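You operate a simulated robot arm through the tools that you are given. There is no shell and no other tool.

The job below is to be done with a simulated robot arm. You get a single attempt, and the scene is never put back.

TASK
Wind bobbin 62 on the grey machine and fit it in the case.
Fine: wind it full; power off while you fit it; close the slide plate, then switch on again.

The check looks at the end state, three seconds after you hand in, the way a careful person would. Anything else that was tipped, shoved, dropped, spilled or broken makes it a failure.

THE ROBOT
A 6-joint arm with a two-finger gripper, fixed in place. Base frame: the origin is at the foot of the arm, x ahead of it, y to its left, z up; the work surface is at about z = 0.78. Lengths are in m, angles in rad, forces in N, time in s.
Its first joint turns from -2.897 to 2.897 rad. Payload 2.45 kg.
Tool frame: the origin (TCP) lies between the finger pads and is the grasp point; the fingertips stand 0.02 m ahead of it; z points along the fingers, y is the line along which they close. Largest opening 0.14 m; the body of the gripper starts 0.168 m behind the TCP.
Orientation is that of the tool frame in the base frame, as a unit quaternion [x, y, z, w]. With the fingers straight down and closing along the base's y, the tool's x points along the base's -x, its y along +y and its z along -z.

THE INTERFACE
- The arm moves only by the tool step_arm. Its arguments are lists of equal length, an entry for each row: "dp": the shift along the tool's x, y, z in units of 50 mm (1.0 is 50 mm), a list of three; "rotation": the turn, a rotation vector about the tool's x, y, z in units of 4 degrees (1.0 is 4 degrees), a list of three. In form: {"dp": [[tx, ty, tz], ...], "rotation": [[wx, wy, wz], ...]}. A call has 1 to 20 rows; each row shifts and turns the commanded pose from where the row before left it, along the tool's axes as they then stand. "grip" is the gripper command, from -1 (fully open) to 1 (shut), values between in proportion, set as the call begins (left out, the last holds). A call with a number of a shift or a turn outside -1 to 1 is refused whole. A row lasts 0.2 s, in which the tool goes at most 0.05 m and 0.15 rad; a call with a longer step from one row to the next is refused whole, and so is a gripper value outside its range. A pose out of reach is approached as far as the arm can. The call stops where the force on the tool passes 90 N (or 10 N more than at its start, if that is more) or the arm is blocked; 0.2 s more then pass. Each finger travels about 0.045 m/s and halts on what it meets, pressing with about 43 N; the grip force reading is that of the motor and also rises with nothing between the fingers. The clock runs only during rows and for 0.2 s after the last one: add rows that do not move to give the fingers time. The reply holds the time, the measured pose of the TCP, the force on the tool along the base axes, the opening and the grip force, in the units named above and with some noise, with the torque about the TCP (base axes, N m) and any sound that the robot's microphone picked up.
- Cameras (640 x 400 px; columns grow to the right, rows downward): "scene" is fixed at [0.2216, -0.6609, 1.3504]; the picture's right is [0.67, -0.74, 0.00], its down [-0.22, -0.20, -0.96] and it looks along [0.71, 0.64, -0.29] (base axes); focal length 324 px, centre (320, 200). "wrist" rides on the gripper at [0.078, 0.011, -0.209] in the tool frame; the picture's right is [-0.14, 0.99, 0.00], its down [-0.92, -0.13, -0.37] and it looks along [-0.37, -0.05, 0.93] (tool axes); focal length 280 px, centre (320, 200). There is no depth. A picture from a camera that has moved, and an enlarged one, comes with that camera's place and axes in the base frame and with its lens. The place of the scene camera against the robot may be out by one fixed shift of up to 0.018 m in any direction.
- snapshot(camera): a new picture of that camera. It takes no simulated time.
- close_up(camera, box): a new picture of the part [left, top, right, bottom] of that camera's present view, enlarged. It takes no simulated time.
- job_done(): hands the job in; it is judged then, once.

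Nothing tells you positions but the pictures and the camera data. Unless the task says otherwise, let go and move clear before handing in.

The tools are called as name(argument=value, ...) on one line, values as JSON. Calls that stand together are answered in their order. step_arm: Moves the arm, as the interface text tells. Its arguments: {"type":"object","properties":{"dp":{"type":"array","items":{"type":"array","items":{"type":"number"}}},"rotation":{"type":"array","items":{"type":"array","items":{"type":"number"}}},"grip":{"type":"number"}},"required":["dp","rotation"]} The other tools are called the same way: snapshot (camera) takes a picture; close_up (camera, box) takes an enlarged picture of a part of a camera's view; job_done () hands the job in.

At the start:

```text
time_s: 0.0
position: [0.6438, 0.2171, 1.3374]
ee_rot: [0.0, 1.0, 0.0, 0.001]
wrist_force: [0.3, 0.3, -0.1]
ft_torque: [0.01, 0.02, 0.04]
opening: 0.1399
grasp_force: 0.1
```

scene: 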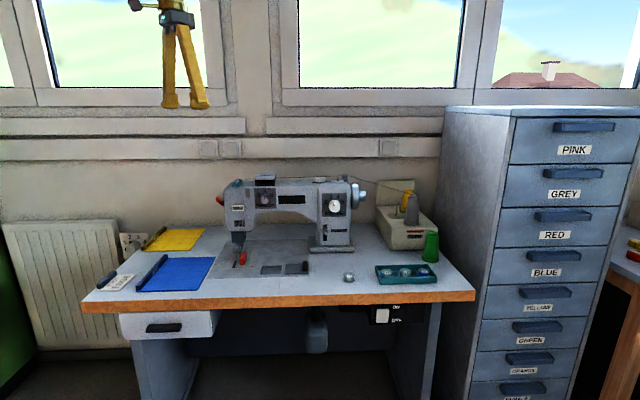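
wrist: 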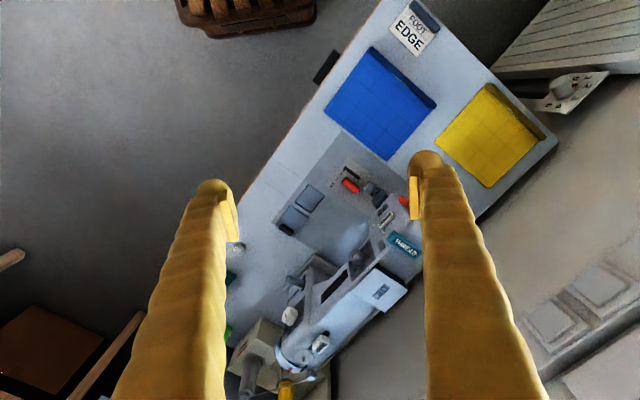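

I see a grey sewing machine on a table, with a teal tray of bobbins, a small beige box (likely the winder) with a thread cone behind, and a power switch under the table edge. I'll enlarge the views to read the details before moving.

close_up(camera="scene", box=[200, 160, 360, 260])

close_up(camera="scene", box=[330, 170, 490, 270])

close_up(camera="scene", box=[330, 250, 490, 350])

close_up(camera="scene", box=[80, 220, 240, 320])

close_up(camera="scene", box=[220, 220, 360, 308])

close_up(camera="wrist", box=[240, 140, 440, 265])

close_up(camera="wrist", box=[200, 240, 440, 390])

```text
4.00 times, centred on (280, 210) of scene
camera zoom: at [0.2216, -0.6609, 1.3504], right [0.67, -0.74, 0.0], down [-0.22, -0.2, -0.96], along [0.71, 0.64, -0.29], focal length 1294 px, centre (480, 160)
```

zoom: 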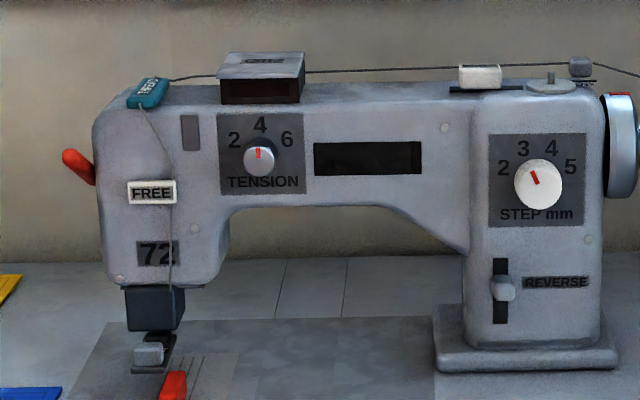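

```text
4.00 times, centred on (410, 220) of scene
camera zoom: at [0.2216, -0.6609, 1.3504], right [0.67, -0.74, 0.0], down [-0.22, -0.2, -0.96], along [0.71, 0.64, -0.29], focal length 1294 px, centre (-40, 120)
```

zoom: 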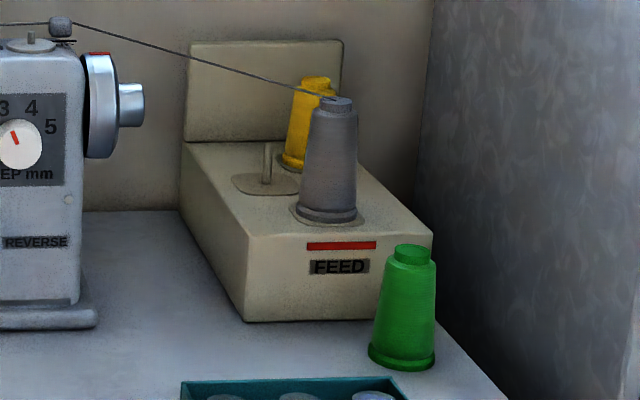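

```text
4.00 times, centred on (410, 300) of scene
camera zoom: at [0.2216, -0.6609, 1.3504], right [0.67, -0.74, 0.0], down [-0.22, -0.2, -0.96], along [0.71, 0.64, -0.29], focal length 1294 px, centre (-40, -200)
```

zoom: 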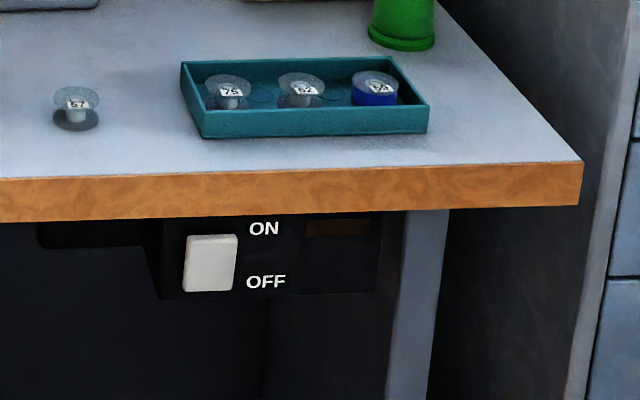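

```text
4.00 times, centred on (160, 270) of scene
camera zoom: at [0.2216, -0.6609, 1.3504], right [0.67, -0.74, 0.0], down [-0.22, -0.2, -0.96], along [0.71, 0.64, -0.29], focal length 1294 px, centre (960, -80)
```

zoom: 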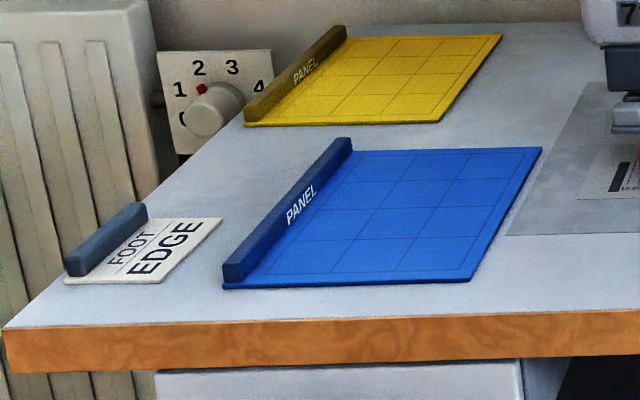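

```text
4.55 times, centred on (290, 264) of scene
camera zoom: at [0.2216, -0.6609, 1.3504], right [0.67, -0.74, 0.0], down [-0.22, -0.2, -0.96], along [0.71, 0.64, -0.29], focal length 1471 px, centre (456, -91)
```

zoom: 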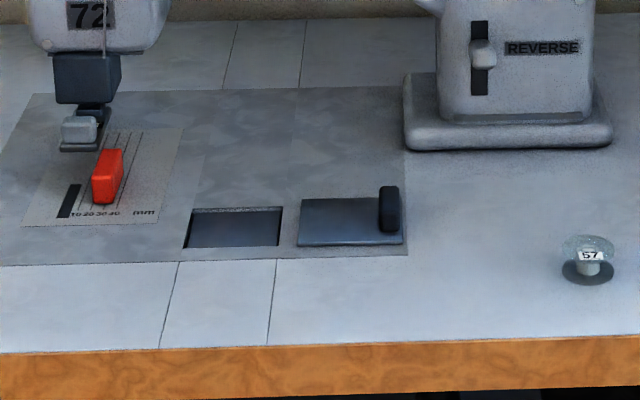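

```text
3.20 times, centred on (340, 202) of wrist
camera zoom: at [0.5667, 0.2288, 1.5473], right [0.14, 0.99, 0.0], down [0.92, -0.13, 0.37], along [0.37, -0.05, -0.93], focal length 897 px, centre (256, 192)
```

zoom: 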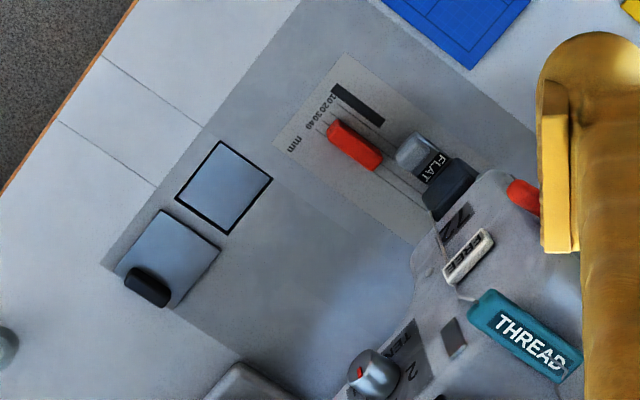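

```text
2.67 times, centred on (320, 315) of wrist
camera zoom: at [0.5667, 0.2288, 1.5473], right [0.14, 0.99, 0.0], down [0.92, -0.13, 0.37], along [0.37, -0.05, -0.93], focal length 748 px, centre (320, -107)
```

zoom: 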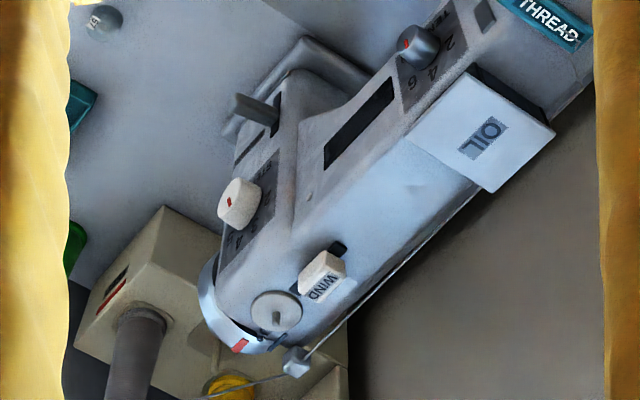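

The tray holds three clear bobbins and one more (57) stands on the table; the winder spindle with its WIND lever seems to be on top of the machine near the handwheel. I'll read the bobbin numbers and labels more closely.

close_up(camera="scene", box=[370, 258, 442, 303])

close_up(camera="scene", box=[330, 262, 370, 287])

close_up(camera="scene", box=[310, 165, 374, 205])

close_up(camera="scene", box=[360, 295, 440, 345])

close_up(camera="scene", box=[250, 250, 330, 300])

close_up(camera="wrist", box=[270, 320, 350, 370])

close_up(camera="wrist", box=[270, 175, 350, 225])

```text
8.89 times, centred on (406, 280) of scene
camera zoom: at [0.2216, -0.6609, 1.3504], right [0.67, -0.74, 0.0], down [-0.22, -0.2, -0.96], along [0.71, 0.64, -0.29], focal length 2877 px, centre (-444, -516)
```

zoom: 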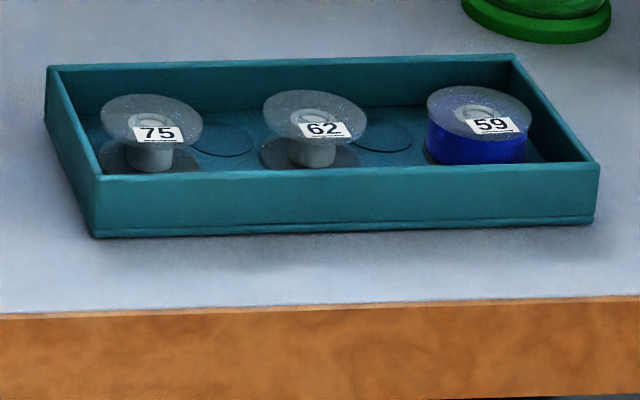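

```text
16.00 times, centred on (350, 274) of scene
camera zoom: at [0.2216, -0.6609, 1.3504], right [0.67, -0.74, 0.0], down [-0.22, -0.2, -0.96], along [0.71, 0.64, -0.29], focal length 5178 px, centre (-160, -992)
```

zoom: 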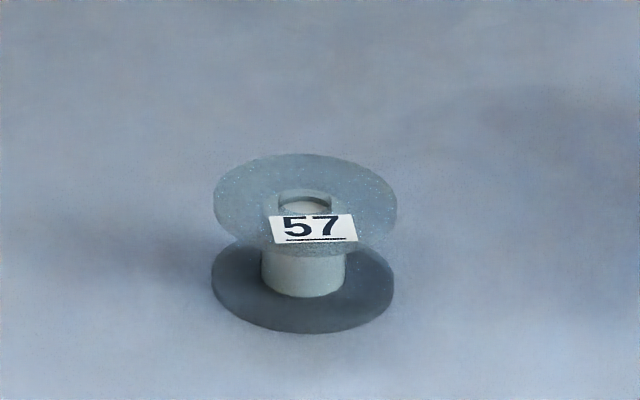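

```text
10.00 times, centred on (342, 185) of scene
camera zoom: at [0.2216, -0.6609, 1.3504], right [0.67, -0.74, 0.0], down [-0.22, -0.2, -0.96], along [0.71, 0.64, -0.29], focal length 3236 px, centre (100, 350)
```

zoom: 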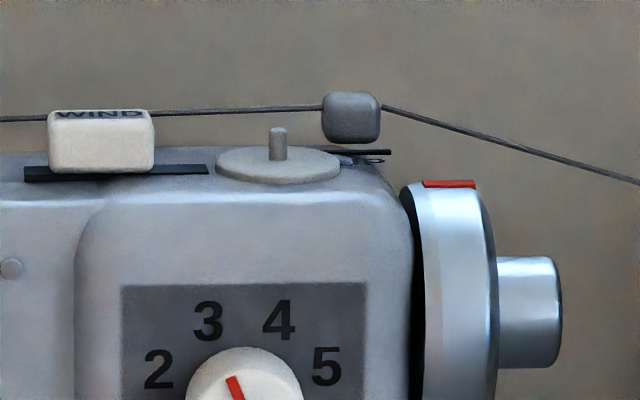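

```text
8.00 times, centred on (400, 320) of scene
camera zoom: at [0.2216, -0.6609, 1.3504], right [0.67, -0.74, 0.0], down [-0.22, -0.2, -0.96], along [0.71, 0.64, -0.29], focal length 2589 px, centre (-320, -760)
```

zoom: 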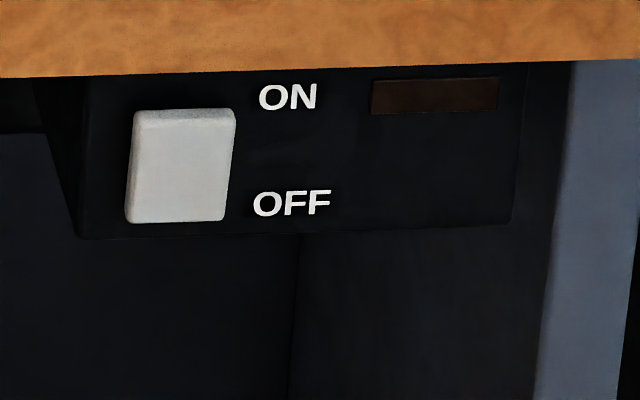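

```text
8.00 times, centred on (290, 275) of scene
camera zoom: at [0.2216, -0.6609, 1.3504], right [0.67, -0.74, 0.0], down [-0.22, -0.2, -0.96], along [0.71, 0.64, -0.29], focal length 2589 px, centre (560, -400)
```

zoom: 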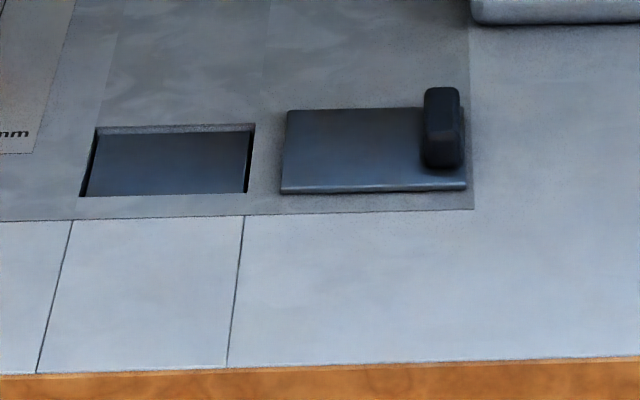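

```text
8.00 times, centred on (310, 345) of wrist
camera zoom: at [0.5667, 0.2288, 1.5473], right [0.14, 0.99, 0.0], down [0.92, -0.13, 0.37], along [0.37, -0.05, -0.93], focal length 2243 px, centre (400, -960)
```

zoom: 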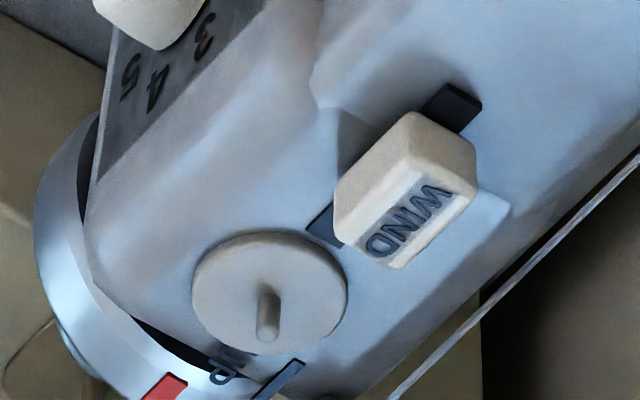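

```text
8.00 times, centred on (310, 200) of wrist
camera zoom: at [0.5667, 0.2288, 1.5473], right [0.14, 0.99, 0.0], down [0.92, -0.13, 0.37], along [0.37, -0.05, -0.93], focal length 2243 px, centre (400, 200)
```

zoom: 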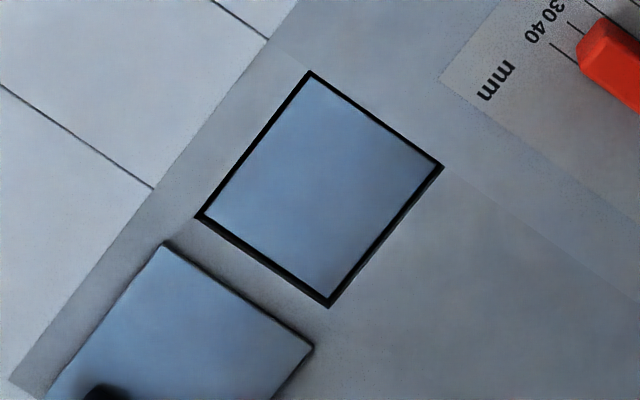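

Bobbin 62 is the empty middle one in the tray; I take it to be near (1.14, -0.22), the winder spindle near (1.17, 0.10, 1.06), the bobbin recess near (0.86, 0.16), and the power rocker near (0.98, -0.23, 0.72), currently off. I'll look at a few more details before moving.

close_up(camera="scene", box=[260, 296, 388, 376])

close_up(camera="wrist", box=[200, 230, 280, 280])

close_up(camera="wrist", box=[216, 320, 344, 400])

close_up(camera="wrist", box=[330, 160, 426, 220])

close_up(camera="scene", box=[225, 225, 265, 275])

```text
5.00 times, centred on (324, 336) of scene
camera zoom: at [0.2216, -0.6609, 1.3504], right [0.67, -0.74, 0.0], down [-0.22, -0.2, -0.96], along [0.71, 0.64, -0.29], focal length 1618 px, centre (300, -480)
```

zoom: 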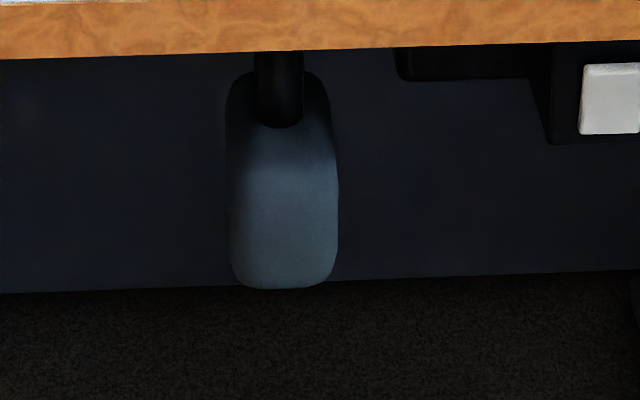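

```text
8.00 times, centred on (240, 255) of wrist
camera zoom: at [0.5667, 0.2288, 1.5473], right [0.14, 0.99, 0.0], down [0.92, -0.13, 0.37], along [0.37, -0.05, -0.93], focal length 2243 px, centre (960, -240)
```

zoom: 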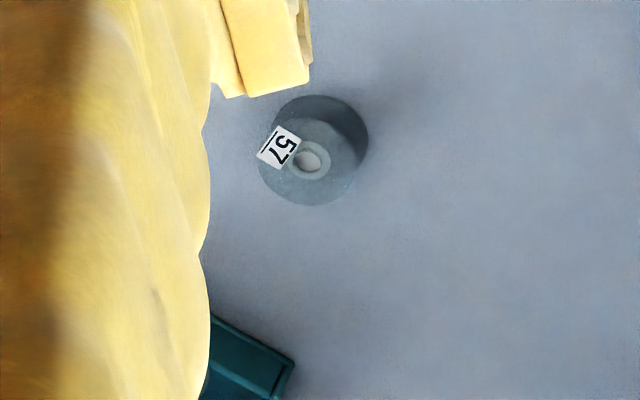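

```text
5.00 times, centred on (280, 360) of wrist
camera zoom: at [0.5667, 0.2288, 1.5473], right [0.14, 0.99, 0.0], down [0.92, -0.13, 0.37], along [0.37, -0.05, -0.93], focal length 1402 px, centre (520, -600)
```

zoom: 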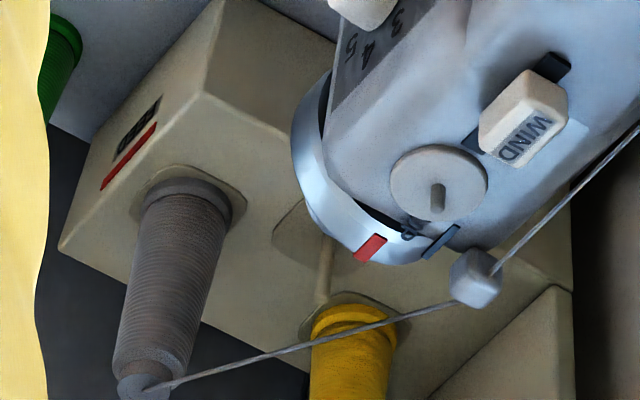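

```text
6.67 times, centred on (378, 190) of wrist
camera zoom: at [0.5667, 0.2288, 1.5473], right [0.14, 0.99, 0.0], down [0.92, -0.13, 0.37], along [0.37, -0.05, -0.93], focal length 1869 px, centre (-67, 267)
```

zoom: 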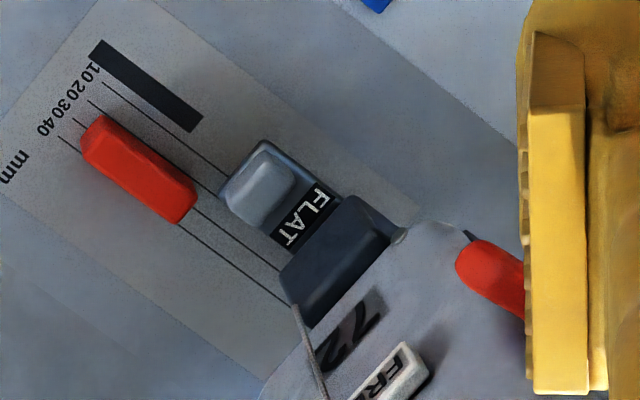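

```text
8.00 times, centred on (245, 250) of scene
camera zoom: at [0.2216, -0.6609, 1.3504], right [0.67, -0.74, 0.0], down [-0.22, -0.2, -0.96], along [0.71, 0.64, -0.29], focal length 2589 px, centre (920, -200)
```

zoom: 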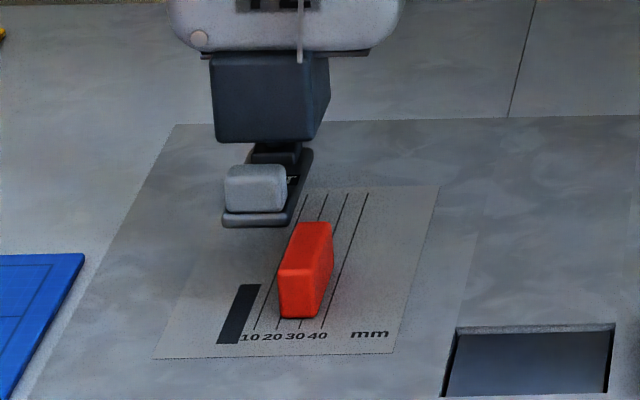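

The tray lies beyond the straight-down reach, so I'll need the tool tilted outward. I'll move over toward the tray side at a safe height and tilt, to check reach and get a better view.

step_arm(dp=[[-0.515, -0.793, 0.22], [-0.515, -0.793, 0.22], [-0.515, -0.793, 0.22], [-0.515, -0.793, 0.22], [-0.515, -0.793, 0.22], [-0.515, -0.793, 0.22], [-0.515, -0.793, 0.22], [-0.515, -0.793, 0.22], [0, 0, 0], [0, 0, 0], [0, 0, 0], [0, 0, 0], [0, 0, 0], [0, 0, 0], [0, 0, 0], [0, 0, 0]], rotation=[[0, 0, 0], [0, 0, 0], [0, 0, 0], [0, 0, 0], [0, 0, 0], [0, 0, 0], [0, 0, 0], [0, 0, 0], [0, -1, 0], [0, -1, 0], [0, -1, 0], [0, -1, 0], [0, -1, 0], [0, -1, 0], [0, -1, 0], [0, -1, 0]], grip=-0.2)

snapshot(camera="wrist")

snapshot(camera="scene")

```text
time_s: 3.4
position: [0.8502, -0.1003, 1.2495]
ee_rot: [0.0, 0.961, 0.001, 0.276]
wrist_force: [0.1, 0.6, -0.1]
ft_torque: [0.03, -0.03, -0.01]
opening: 0.0843
grasp_force: 0.2
```

```text
taken
camera wrist: at [0.6744, -0.0881, 1.3859], right [0.12, 0.99, 0.07], down [0.58, -0.13, 0.8], along [0.8, -0.05, -0.59], focal length 280 px, centre (320, 200)
```

wrist: 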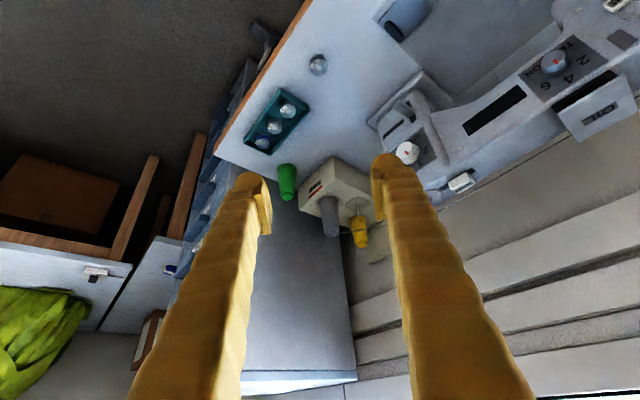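

```text
taken
```

scene: 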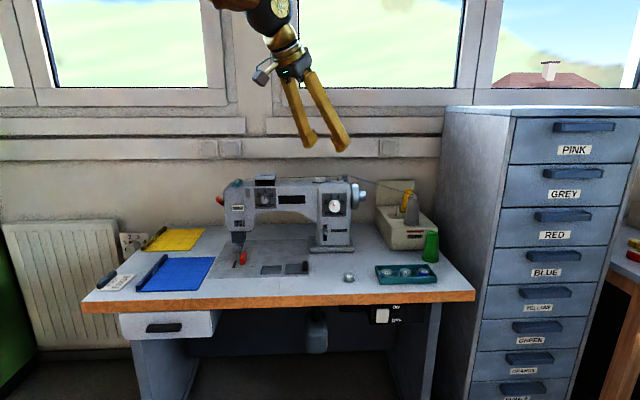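

close_up(camera="wrist", box=[235, 80, 331, 140])

close_up(camera="wrist", box=[390, 130, 518, 210])

close_up(camera="wrist", box=[340, 0, 500, 100])

```text
6.67 times, centred on (283, 110) of wrist
camera zoom: at [0.6744, -0.0881, 1.3859], right [0.12, 0.99, 0.07], down [0.58, -0.13, 0.8], along [0.8, -0.05, -0.59], focal length 1869 px, centre (567, 800)
```

zoom: 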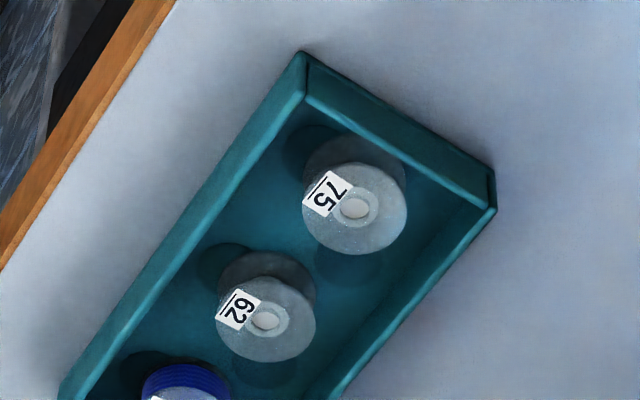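

```text
5.00 times, centred on (454, 170) of wrist
camera zoom: at [0.6744, -0.0881, 1.3859], right [0.12, 0.99, 0.07], down [0.58, -0.13, 0.8], along [0.8, -0.05, -0.59], focal length 1402 px, centre (-350, 350)
```

zoom: 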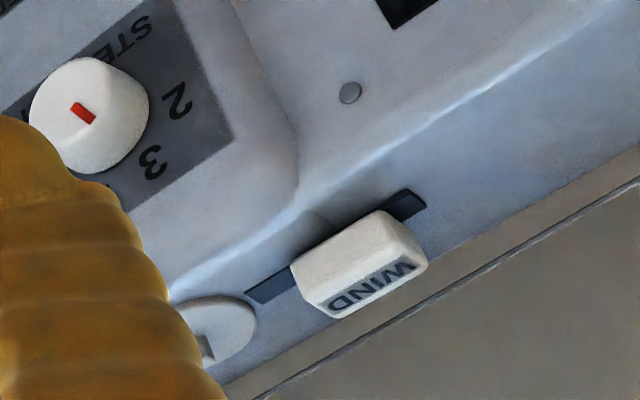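

```text
4.00 times, centred on (420, 50) of wrist
camera zoom: at [0.6744, -0.0881, 1.3859], right [0.12, 0.99, 0.07], down [0.58, -0.13, 0.8], along [0.8, -0.05, -0.59], focal length 1122 px, centre (-80, 800)
```

zoom: 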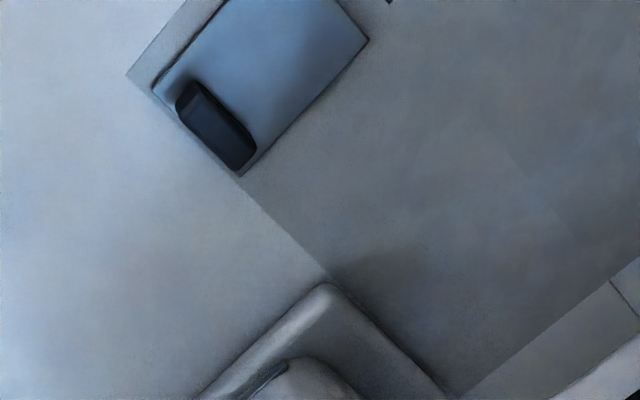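

I see the tray clearly now, with 62 as the middle empty bobbin near (1.135, -0.22). I'll yaw and tilt the tool further and descend to a hover in front of the tray to test reach.

step_arm(dp=[[0, 0, 0], [0, 0, 0], [0, 0, 0], [0, 0, 0], [0, 0, 0], [0, 0, 0], [0, 0, 0], [0.1184, -0.3584, 0.8124], [0.1184, -0.3584, 0.8124], [0.1184, -0.3584, 0.8124], [0.1184, -0.3584, 0.8124], [0.1184, -0.3584, 0.8124], [0.1184, -0.3584, 0.8124], [0.1184, -0.3584, 0.8124], [0.1184, -0.3584, 0.8124], [0.1184, -0.3584, 0.8124]], rotation=[[-0.497, 0, -0.795], [-0.497, 0, -0.795], [-0.497, 0, -0.795], [-0.497, 0, -0.795], [0, -1, 0], [0, -1, 0], [0, -1, 0], [0, 0, 0], [0, 0, 0], [0, 0, 0], [0, 0, 0], [0, 0, 0], [0, 0, 0], [0, 0, 0], [0, 0, 0], [0, 0, 0]])

snapshot(camera="wrist")

snapshot(camera="scene")

```text
time_s: 6.8
position: [1.1008, -0.1999, 0.9539]
ee_rot: [-0.121, 0.919, 0.049, 0.372]
wrist_force: [-0.2, 0.6, 0.7]
ft_torque: [-0.02, 0.05, 0.0]
opening: 0.084
grasp_force: 0.1
```

```text
taken
camera wrist: at [0.9047, -0.2406, 1.05], right [-0.16, 0.98, 0.1], down [0.42, -0.02, 0.91], along [0.89, 0.19, -0.41], focal length 280 px, centre (320, 200)
```

wrist: 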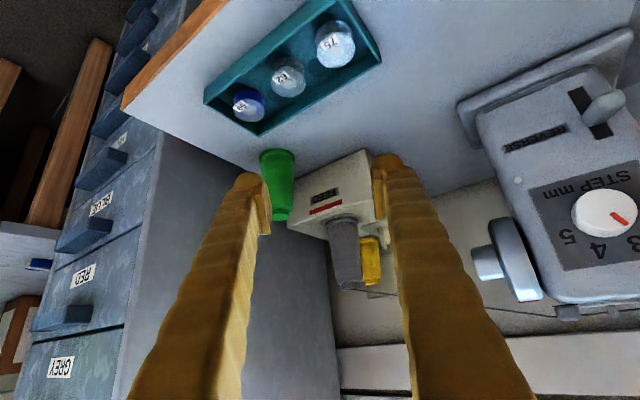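

```text
taken
```

scene: 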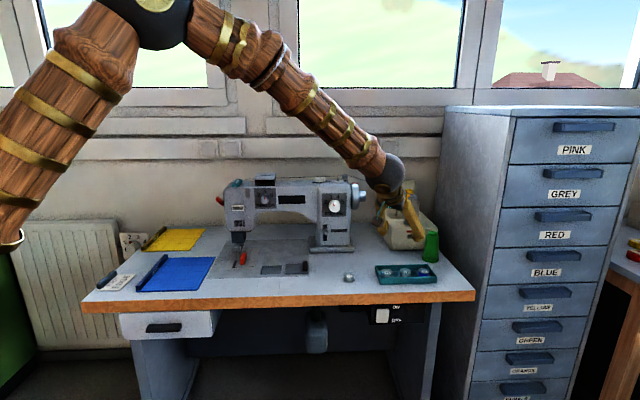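

Reached without trouble and the elbow is still well bent, so I'll move over the bobbin and test whether a smaller tilt is also reachable, which would make a better grasp.

step_arm(dp=[[0.176, -0.281, 0.58], [0.176, -0.281, 0.58], [0, 0, 0], [0, 0, 0], [0, 0, 0], [0, 0, 0], [0, 0, 0], [0, 0, 0]], rotation=[[0, 0, 0], [0, 0, 0], [0, 1, 0], [0, 1, 0], [0, 1, 0], [0, 1, 0], [0, 1, 0], [0, 1, 0]])

snapshot(camera="wrist")

snapshot(camera="scene")

```text
time_s: 8.6
position: [1.1347, -0.2188, 0.8961]
ee_rot: [-0.128, 0.976, 0.023, 0.172]
wrist_force: [0.1, 0.6, 0.7]
ft_torque: [-0.01, -0.01, 0.01]
opening: 0.0841
grasp_force: 0.0
```

```text
taken
camera wrist: at [0.9931, -0.2451, 1.067], right [-0.13, 0.99, 0.05], down [0.75, 0.07, 0.66], along [0.65, 0.12, -0.75], focal length 280 px, centre (320, 200)
```

wrist: 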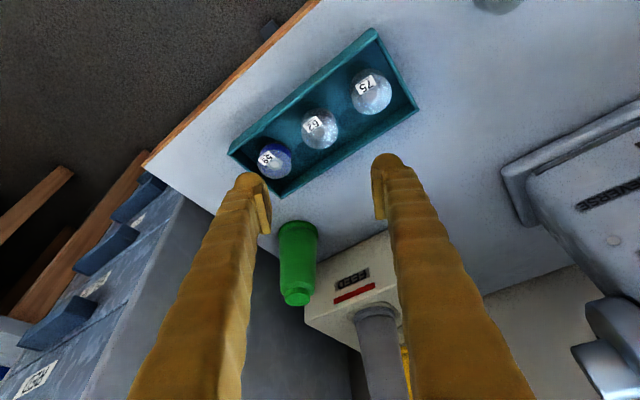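

```text
taken
```

scene: 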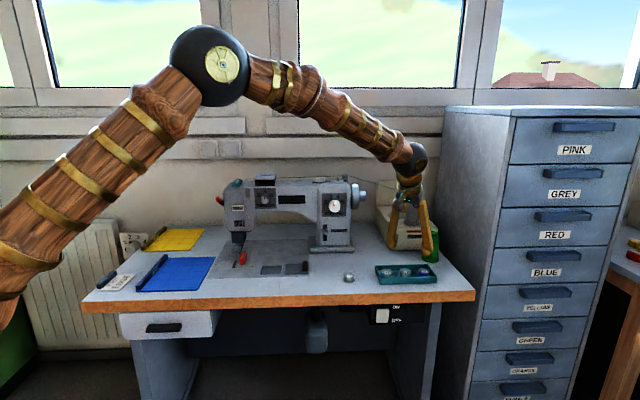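

Still reachable at 20° tilt. I'll try going fully vertical here, since a straight-down grasp would be the cleanest.

step_arm(dp=[[0, 0, 0], [0, 0, 0], [0, 0, 0], [0, 0, 0], [0, 0, 0]], rotation=[[0, 1, 0], [0, 1, 0], [0, 1, 0], [0, 1, 0], [0, 1, 0]])

snapshot(camera="wrist")

snapshot(camera="scene")

```text
time_s: 9.8
position: [1.1342, -0.2192, 0.8963]
ee_rot: [-0.13, 0.991, 0.0, -0.001]
wrist_force: [0.4, 0.4, -0.7]
ft_torque: [0.02, -0.01, 0.03]
opening: 0.0842
grasp_force: 0.1
```

```text
taken
camera wrist: at [1.0575, -0.2278, 1.106], right [-0.12, 0.99, 0.0], down [0.92, 0.12, 0.37], along [0.36, 0.05, -0.93], focal length 280 px, centre (320, 200)
```

wrist: 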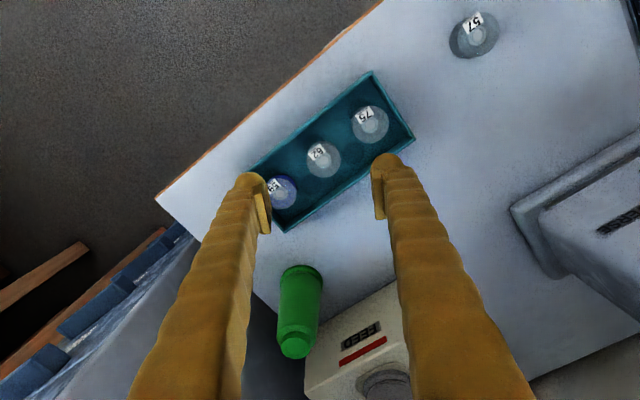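

```text
taken
```

scene: 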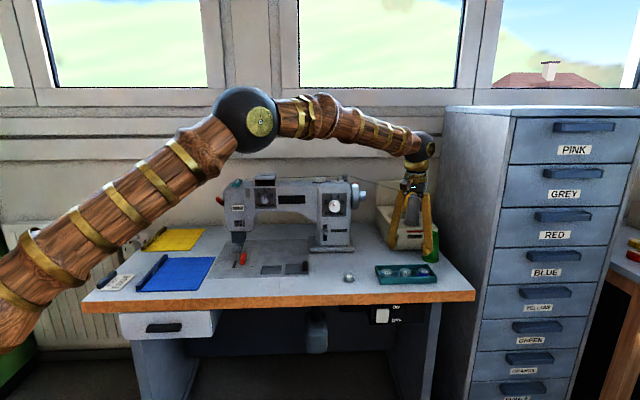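

Vertical works here. I'll zoom on the tray to localise bobbin 62 precisely and choose the finger orientation.

close_up(camera="wrist", box=[240, 65, 432, 185])

close_up(camera="scene", box=[370, 180, 450, 290])

```text
3.33 times, centred on (336, 125) of wrist
camera zoom: at [1.0575, -0.2278, 1.106], right [-0.12, 0.99, 0.0], down [0.92, 0.12, 0.37], along [0.36, 0.05, -0.93], focal length 935 px, centre (267, 450)
```

zoom: 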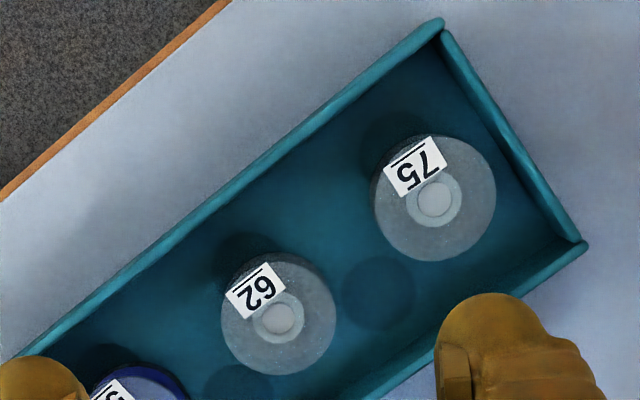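

```text
3.64 times, centred on (410, 235) of scene
camera zoom: at [0.2216, -0.6609, 1.3504], right [0.67, -0.74, 0.0], down [-0.22, -0.2, -0.96], along [0.71, 0.64, -0.29], focal length 1177 px, centre (-7, 73)
```

zoom: 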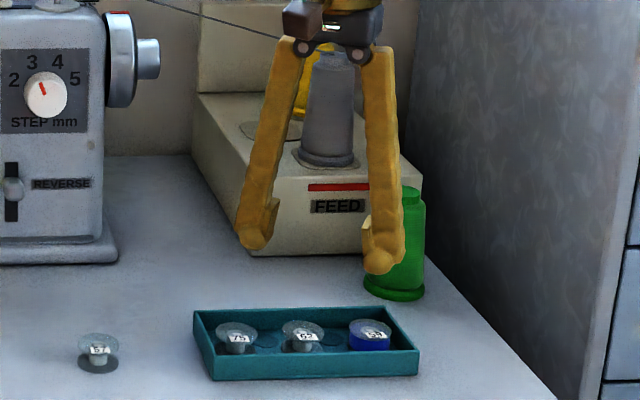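

Bobbin 62's centre is about (1.129, -0.214). I'll turn the fingers so they close along the tray's row (clear of the tray walls), narrow them to about 47 mm, and come down to just above the tray.

step_arm(dp=[[0, 0, 0], [0, 0, 0], [0, 0, 0], [0, 0, 0], [0, 0, 0], [0, 0, 0], [0, 0, 0], [0, 0, 0], [0, 0.154, 0.4], [0, 0, 0.4], [0, 0, 0]], rotation=[[0, 0, -0.9375], [0, 0, -0.9375], [0, 0, -0.9375], [0, 0, -0.9375], [0, 0, -0.9375], [0, 0, -0.9375], [0, 0, -0.9375], [0, 0, -0.9375], [0, 0, 0], [0, 0, 0], [0, 0, 0]], grip=0.32)

snapshot(camera="wrist")

close_up(camera="scene", box=[360, 210, 456, 300])

```text
time_s: 12.2
position: [1.1285, -0.2134, 0.8545]
ee_rot: [-0.383, 0.924, 0.0, 0.0]
wrist_force: [0.3, 0.2, 0.6]
ft_torque: [0.02, -0.01, -0.01]
opening: 0.0477
grasp_force: 0.1
```

```text
taken
camera wrist: at [1.0672, -0.2606, 1.0647], right [-0.6, 0.8, 0.0], down [0.74, 0.56, 0.37], along [0.29, 0.22, -0.93], focal length 280 px, centre (320, 200)
```

wrist: 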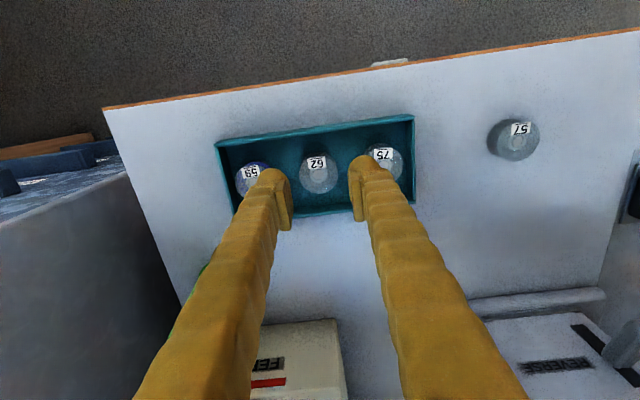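

```text
4.44 times, centred on (408, 255) of scene
camera zoom: at [0.2216, -0.6609, 1.3504], right [0.67, -0.74, 0.0], down [-0.22, -0.2, -0.96], along [0.71, 0.64, -0.29], focal length 1438 px, centre (-71, -44)
```

zoom: 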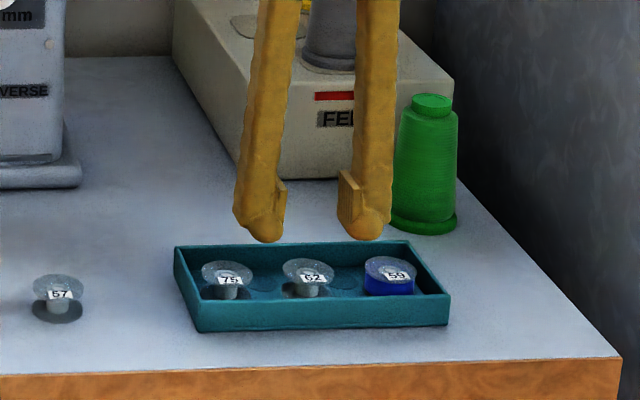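

close_up(camera="wrist", box=[224, 110, 416, 230])

```text
3.33 times, centred on (320, 170) of wrist
camera zoom: at [1.0672, -0.2606, 1.0647], right [-0.6, 0.8, 0.0], down [0.74, 0.56, 0.37], along [0.29, 0.22, -0.93], focal length 935 px, centre (320, 300)
```

zoom: 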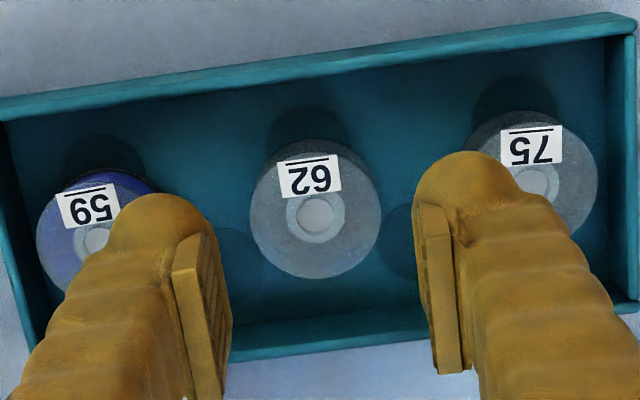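

The fingers straddle bobbin 62 with about 1.5 mm offset to correct. I'll correct that and descend in steps while watching the force.

step_arm(dp=[[0.02, -0.03, 0.0], [0, 0, 0.3], [0, 0, 0.3], [0, 0, 0.25], [0, 0, 0]], rotation=[[0, 0, 0], [0, 0, 0], [0, 0, 0], [0, 0, 0], [0, 0, 0]])

close_up(camera="wrist", box=[224, 110, 416, 230])

close_up(camera="scene", box=[366, 245, 446, 305])

```text
time_s: 13.4
position: [1.1289, -0.2155, 0.8138]
ee_rot: [-0.382, 0.924, 0.0, 0.0]
wrist_force: [0.5, 0.4, 3.5]
ft_torque: [0.03, 0.11, -0.01]
opening: 0.0472
grasp_force: 0.0
```

```text
3.33 times, centred on (320, 170) of wrist
camera zoom: at [1.068, -0.2627, 1.024], right [-0.6, 0.8, 0.0], down [0.74, 0.56, 0.37], along [0.29, 0.22, -0.93], focal length 935 px, centre (320, 300)
```

zoom: 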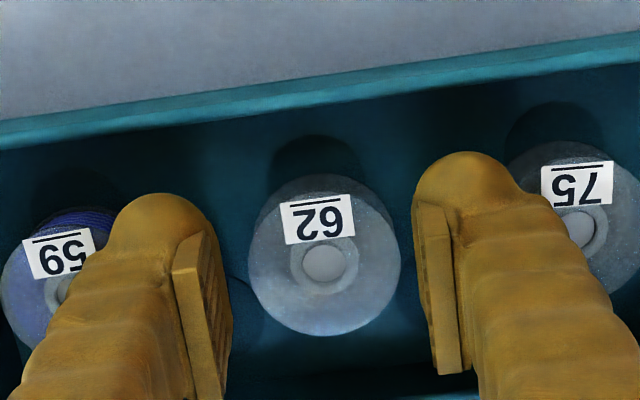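

```text
6.67 times, centred on (406, 275) of scene
camera zoom: at [0.2216, -0.6609, 1.3504], right [0.67, -0.74, 0.0], down [-0.22, -0.2, -0.96], along [0.71, 0.64, -0.29], focal length 2157 px, centre (-253, -300)
```

zoom: 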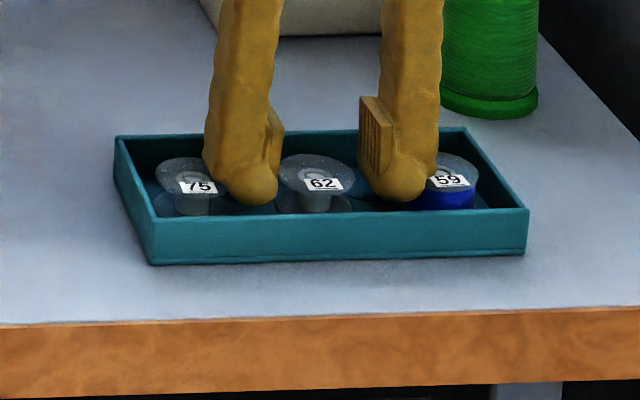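

step_arm(dp=[[0, 0, 0]], rotation=[[0, 0, 0]])

close_up(camera="scene", box=[380, 258, 430, 290])

```text
time_s: 13.8
position: [1.1285, -0.2146, 0.8137]
ee_rot: [-0.383, 0.924, -0.001, 0.0]
wrist_force: [0.5, 1.4, 12.1]
ft_torque: [0.03, -0.03, -0.02]
opening: 0.0472
grasp_force: 0.2
```

```text
12.50 times, centred on (405, 274) of scene
camera zoom: at [0.2216, -0.6609, 1.3504], right [0.67, -0.74, 0.0], down [-0.22, -0.2, -0.96], along [0.71, 0.64, -0.29], focal length 4045 px, centre (-742, -725)
```

zoom: 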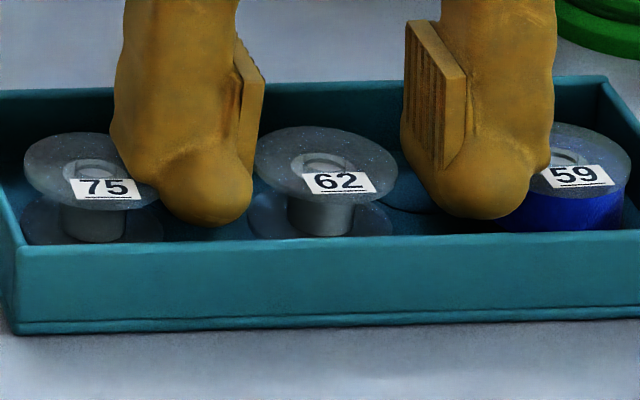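

The tips now read about 12 N of upward force, so they've just touched the tray floor. I'll lift 2.5 mm and close on bobbin 62.

step_arm(dp=[[0, 0, -0.05], [0, 0, 0]], rotation=[[0, 0, 0], [0, 0, 0]])

step_arm(dp=[[0, 0, 0], [0, 0, 0], [0, 0, 0]], rotation=[[0, 0, 0], [0, 0, 0], [0, 0, 0]], grip=0.5)

close_up(camera="wrist", box=[224, 110, 416, 230])

```text
time_s: 14.4
position: [1.1298, -0.2161, 0.8158]
ee_rot: [-0.382, 0.924, 0.0, 0.0]
wrist_force: [-0.1, 0.3, -0.5]
ft_torque: [0.04, -0.02, 0.01]
opening: 0.0477
grasp_force: 0.0
```

```text
time_s: 15.2
position: [1.1295, -0.2163, 0.8182]
ee_rot: [-0.383, 0.924, -0.001, 0.002]
wrist_force: [-1.6, 0.1, 21.6]
ft_torque: [0.17, 0.22, 0.0]
opening: 0.0341
grasp_force: 0.0
```

```text
3.33 times, centred on (320, 170) of wrist
camera zoom: at [1.068, -0.263, 1.0275], right [-0.6, 0.8, 0.0], down [0.74, 0.56, 0.37], along [0.3, 0.22, -0.93], focal length 935 px, centre (320, 300)
```

zoom: 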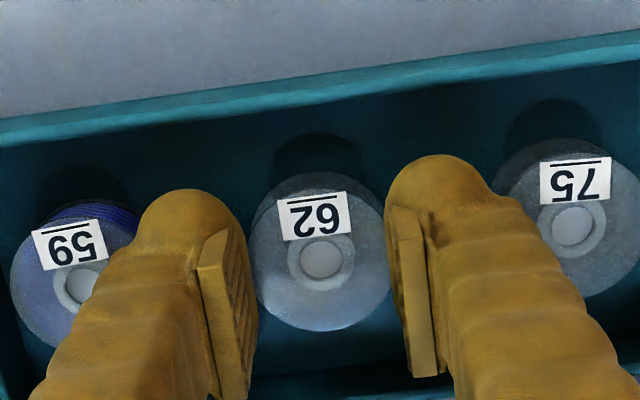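

The fingers rode up onto the flange instead of gripping it: the finger tips are rounded and I was too shallow. The earlier contact was probably the outer sides of the fingers on the neighbouring bobbins. I'll lift off, set a tighter opening (~42 mm), and re-check alignment.

step_arm(dp=[[0, 0, -0.3], [0, 0, -0.3], [0, 0, 0]], rotation=[[0, 0, 0], [0, 0, 0], [0, 0, 0]])

step_arm(dp=[[0, 0, 0], [0, 0, 0], [0, 0, 0]], rotation=[[0, 0, 0], [0, 0, 0], [0, 0, 0]], grip=0.395)

close_up(camera="wrist", box=[224, 110, 416, 230])

close_up(camera="scene", box=[374, 250, 438, 290])

```text
time_s: 16.0
position: [1.1292, -0.2163, 0.8464]
ee_rot: [-0.382, 0.924, 0.0, 0.0]
wrist_force: [0.1, 0.6, 0.2]
ft_torque: [-0.02, -0.03, 0.0]
opening: 0.0349
grasp_force: 0.1
```

```text
time_s: 16.8
position: [1.1292, -0.2154, 0.8462]
ee_rot: [-0.383, 0.924, 0.001, 0.0]
wrist_force: [0.4, 0.6, 0.2]
ft_torque: [0.0, -0.03, 0.0]
opening: 0.0421
grasp_force: 0.0
```

```text
3.33 times, centred on (320, 170) of wrist
camera zoom: at [1.068, -0.2627, 1.0562], right [-0.6, 0.8, 0.0], down [0.74, 0.56, 0.37], along [0.29, 0.22, -0.93], focal length 935 px, centre (320, 300)
```

zoom: 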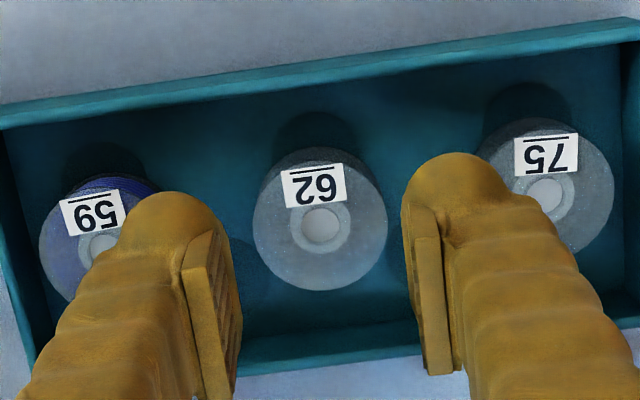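

```text
10.00 times, centred on (406, 270) of scene
camera zoom: at [0.2216, -0.6609, 1.3504], right [0.67, -0.74, 0.0], down [-0.22, -0.2, -0.96], along [0.71, 0.64, -0.29], focal length 3236 px, centre (-540, -500)
```

zoom: 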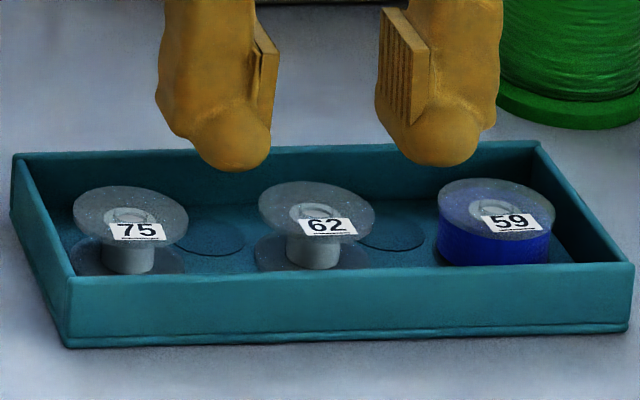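

Nothing was displaced. Bobbin 62 is centred between the fingers now; descending again in small steps.

step_arm(dp=[[0, 0, 0.3], [0, 0, 0.3], [0, 0, 0.05], [0, 0, 0]], rotation=[[0, 0, 0], [0, 0, 0], [0, 0, 0], [0, 0, 0]])

step_arm(dp=[[0, 0, 0.03], [0, 0, 0.03], [0, 0, 0]], rotation=[[0, 0, 0], [0, 0, 0], [0, 0, 0]])

```text
time_s: 17.8
position: [1.1288, -0.2148, 0.8144]
ee_rot: [-0.383, 0.924, 0.0, 0.0]
wrist_force: [0.1, 0.5, -0.5]
ft_torque: [-0.01, 0.0, -0.01]
opening: 0.0423
grasp_force: 0.0
```

```text
time_s: 18.6
position: [1.1285, -0.2142, 0.8138]
ee_rot: [-0.383, 0.924, -0.001, 0.001]
wrist_force: [-0.5, -1.6, 28.7]
ft_torque: [0.1, 0.23, 0.04]
opening: 0.0424
grasp_force: 0.3
```

close_up(camera="scene", box=[380, 258, 430, 290])

close_up(camera="wrist", box=[224, 110, 416, 230])

```text
12.50 times, centred on (405, 274) of scene
camera zoom: at [0.2216, -0.6609, 1.3504], right [0.67, -0.74, 0.0], down [-0.22, -0.2, -0.96], along [0.71, 0.64, -0.29], focal length 4045 px, centre (-742, -725)
```

zoom: 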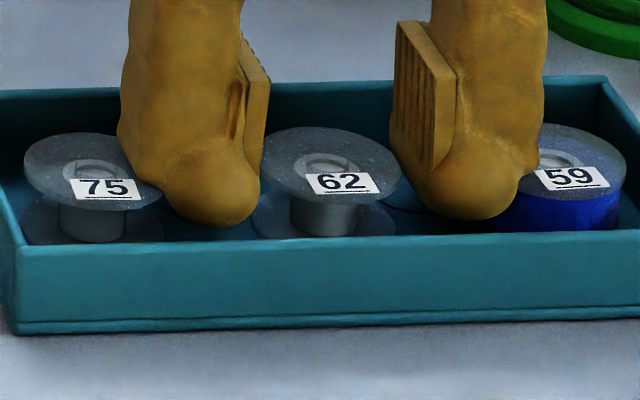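

```text
3.33 times, centred on (320, 170) of wrist
camera zoom: at [1.0671, -0.2622, 1.0231], right [-0.6, 0.8, 0.0], down [0.74, 0.56, 0.37], along [0.3, 0.22, -0.93], focal length 935 px, centre (320, 300)
```

zoom: 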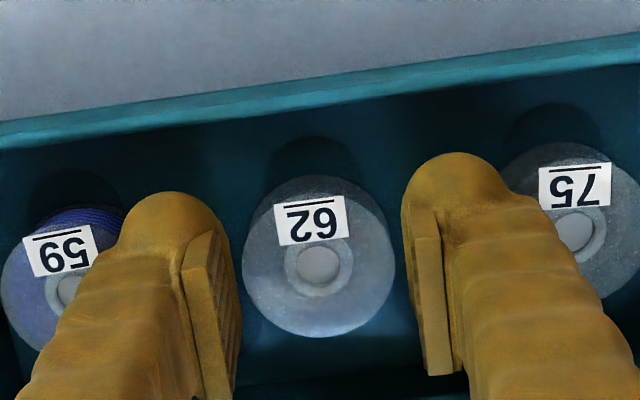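

Contact occurs at the same height regardless of opening, so the finger ends appear to reach the tray floor here. I'll unload the contact and close in small increments to see how the pads meet the flange.

step_arm(dp=[[0, 0, -0.08], [0, 0, 0]], rotation=[[0, 0, 0], [0, 0, 0]])

step_arm(dp=[[0, 0, 0], [0, 0, 0]], rotation=[[0, 0, 0], [0, 0, 0]], grip=0.44)

step_arm(dp=[[0, 0, 0], [0, 0, 0]], rotation=[[0, 0, 0], [0, 0, 0]], grip=0.47)

close_up(camera="scene", box=[380, 258, 430, 290])

close_up(camera="wrist", box=[256, 130, 384, 210])

```text
time_s: 19.2
position: [1.1279, -0.2148, 0.8132]
ee_rot: [-0.382, 0.924, 0.0, -0.001]
wrist_force: [-0.4, -1.7, 8.1]
ft_torque: [-0.03, -0.01, 0.0]
opening: 0.0426
grasp_force: 0.1
```

```text
time_s: 19.8
position: [1.1272, -0.2139, 0.8142]
ee_rot: [-0.383, 0.924, 0.0, 0.0]
wrist_force: [0.3, -0.7, 3.0]
ft_torque: [-0.04, 0.01, 0.0]
opening: 0.0397
grasp_force: 0.5
```

```text
time_s: 20.4
position: [1.1292, -0.215, 0.8149]
ee_rot: [-0.382, 0.924, 0.0, 0.001]
wrist_force: [0.2, 0.6, 1.0]
ft_torque: [-0.02, -0.03, -0.01]
opening: 0.0377
grasp_force: 0.7
```

```text
12.50 times, centred on (405, 274) of scene
camera zoom: at [0.2216, -0.6609, 1.3504], right [0.67, -0.74, 0.0], down [-0.22, -0.2, -0.96], along [0.71, 0.64, -0.29], focal length 4045 px, centre (-742, -725)
```

zoom: 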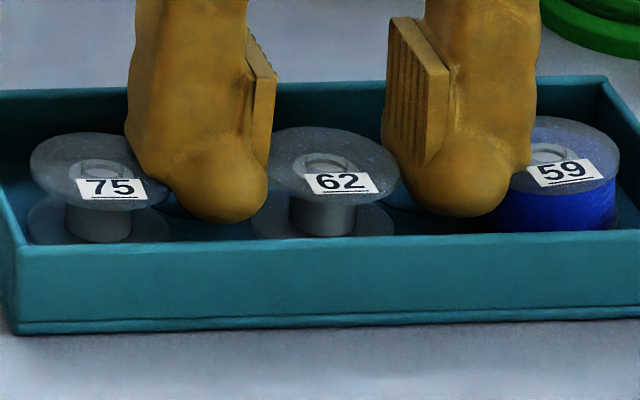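

```text
5.00 times, centred on (320, 170) of wrist
camera zoom: at [1.0678, -0.2621, 1.0242], right [-0.6, 0.8, 0.0], down [0.74, 0.56, 0.37], along [0.29, 0.22, -0.93], focal length 1402 px, centre (320, 350)
```

zoom: 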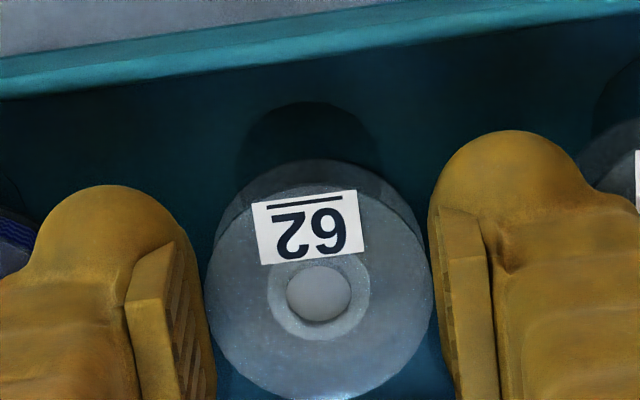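

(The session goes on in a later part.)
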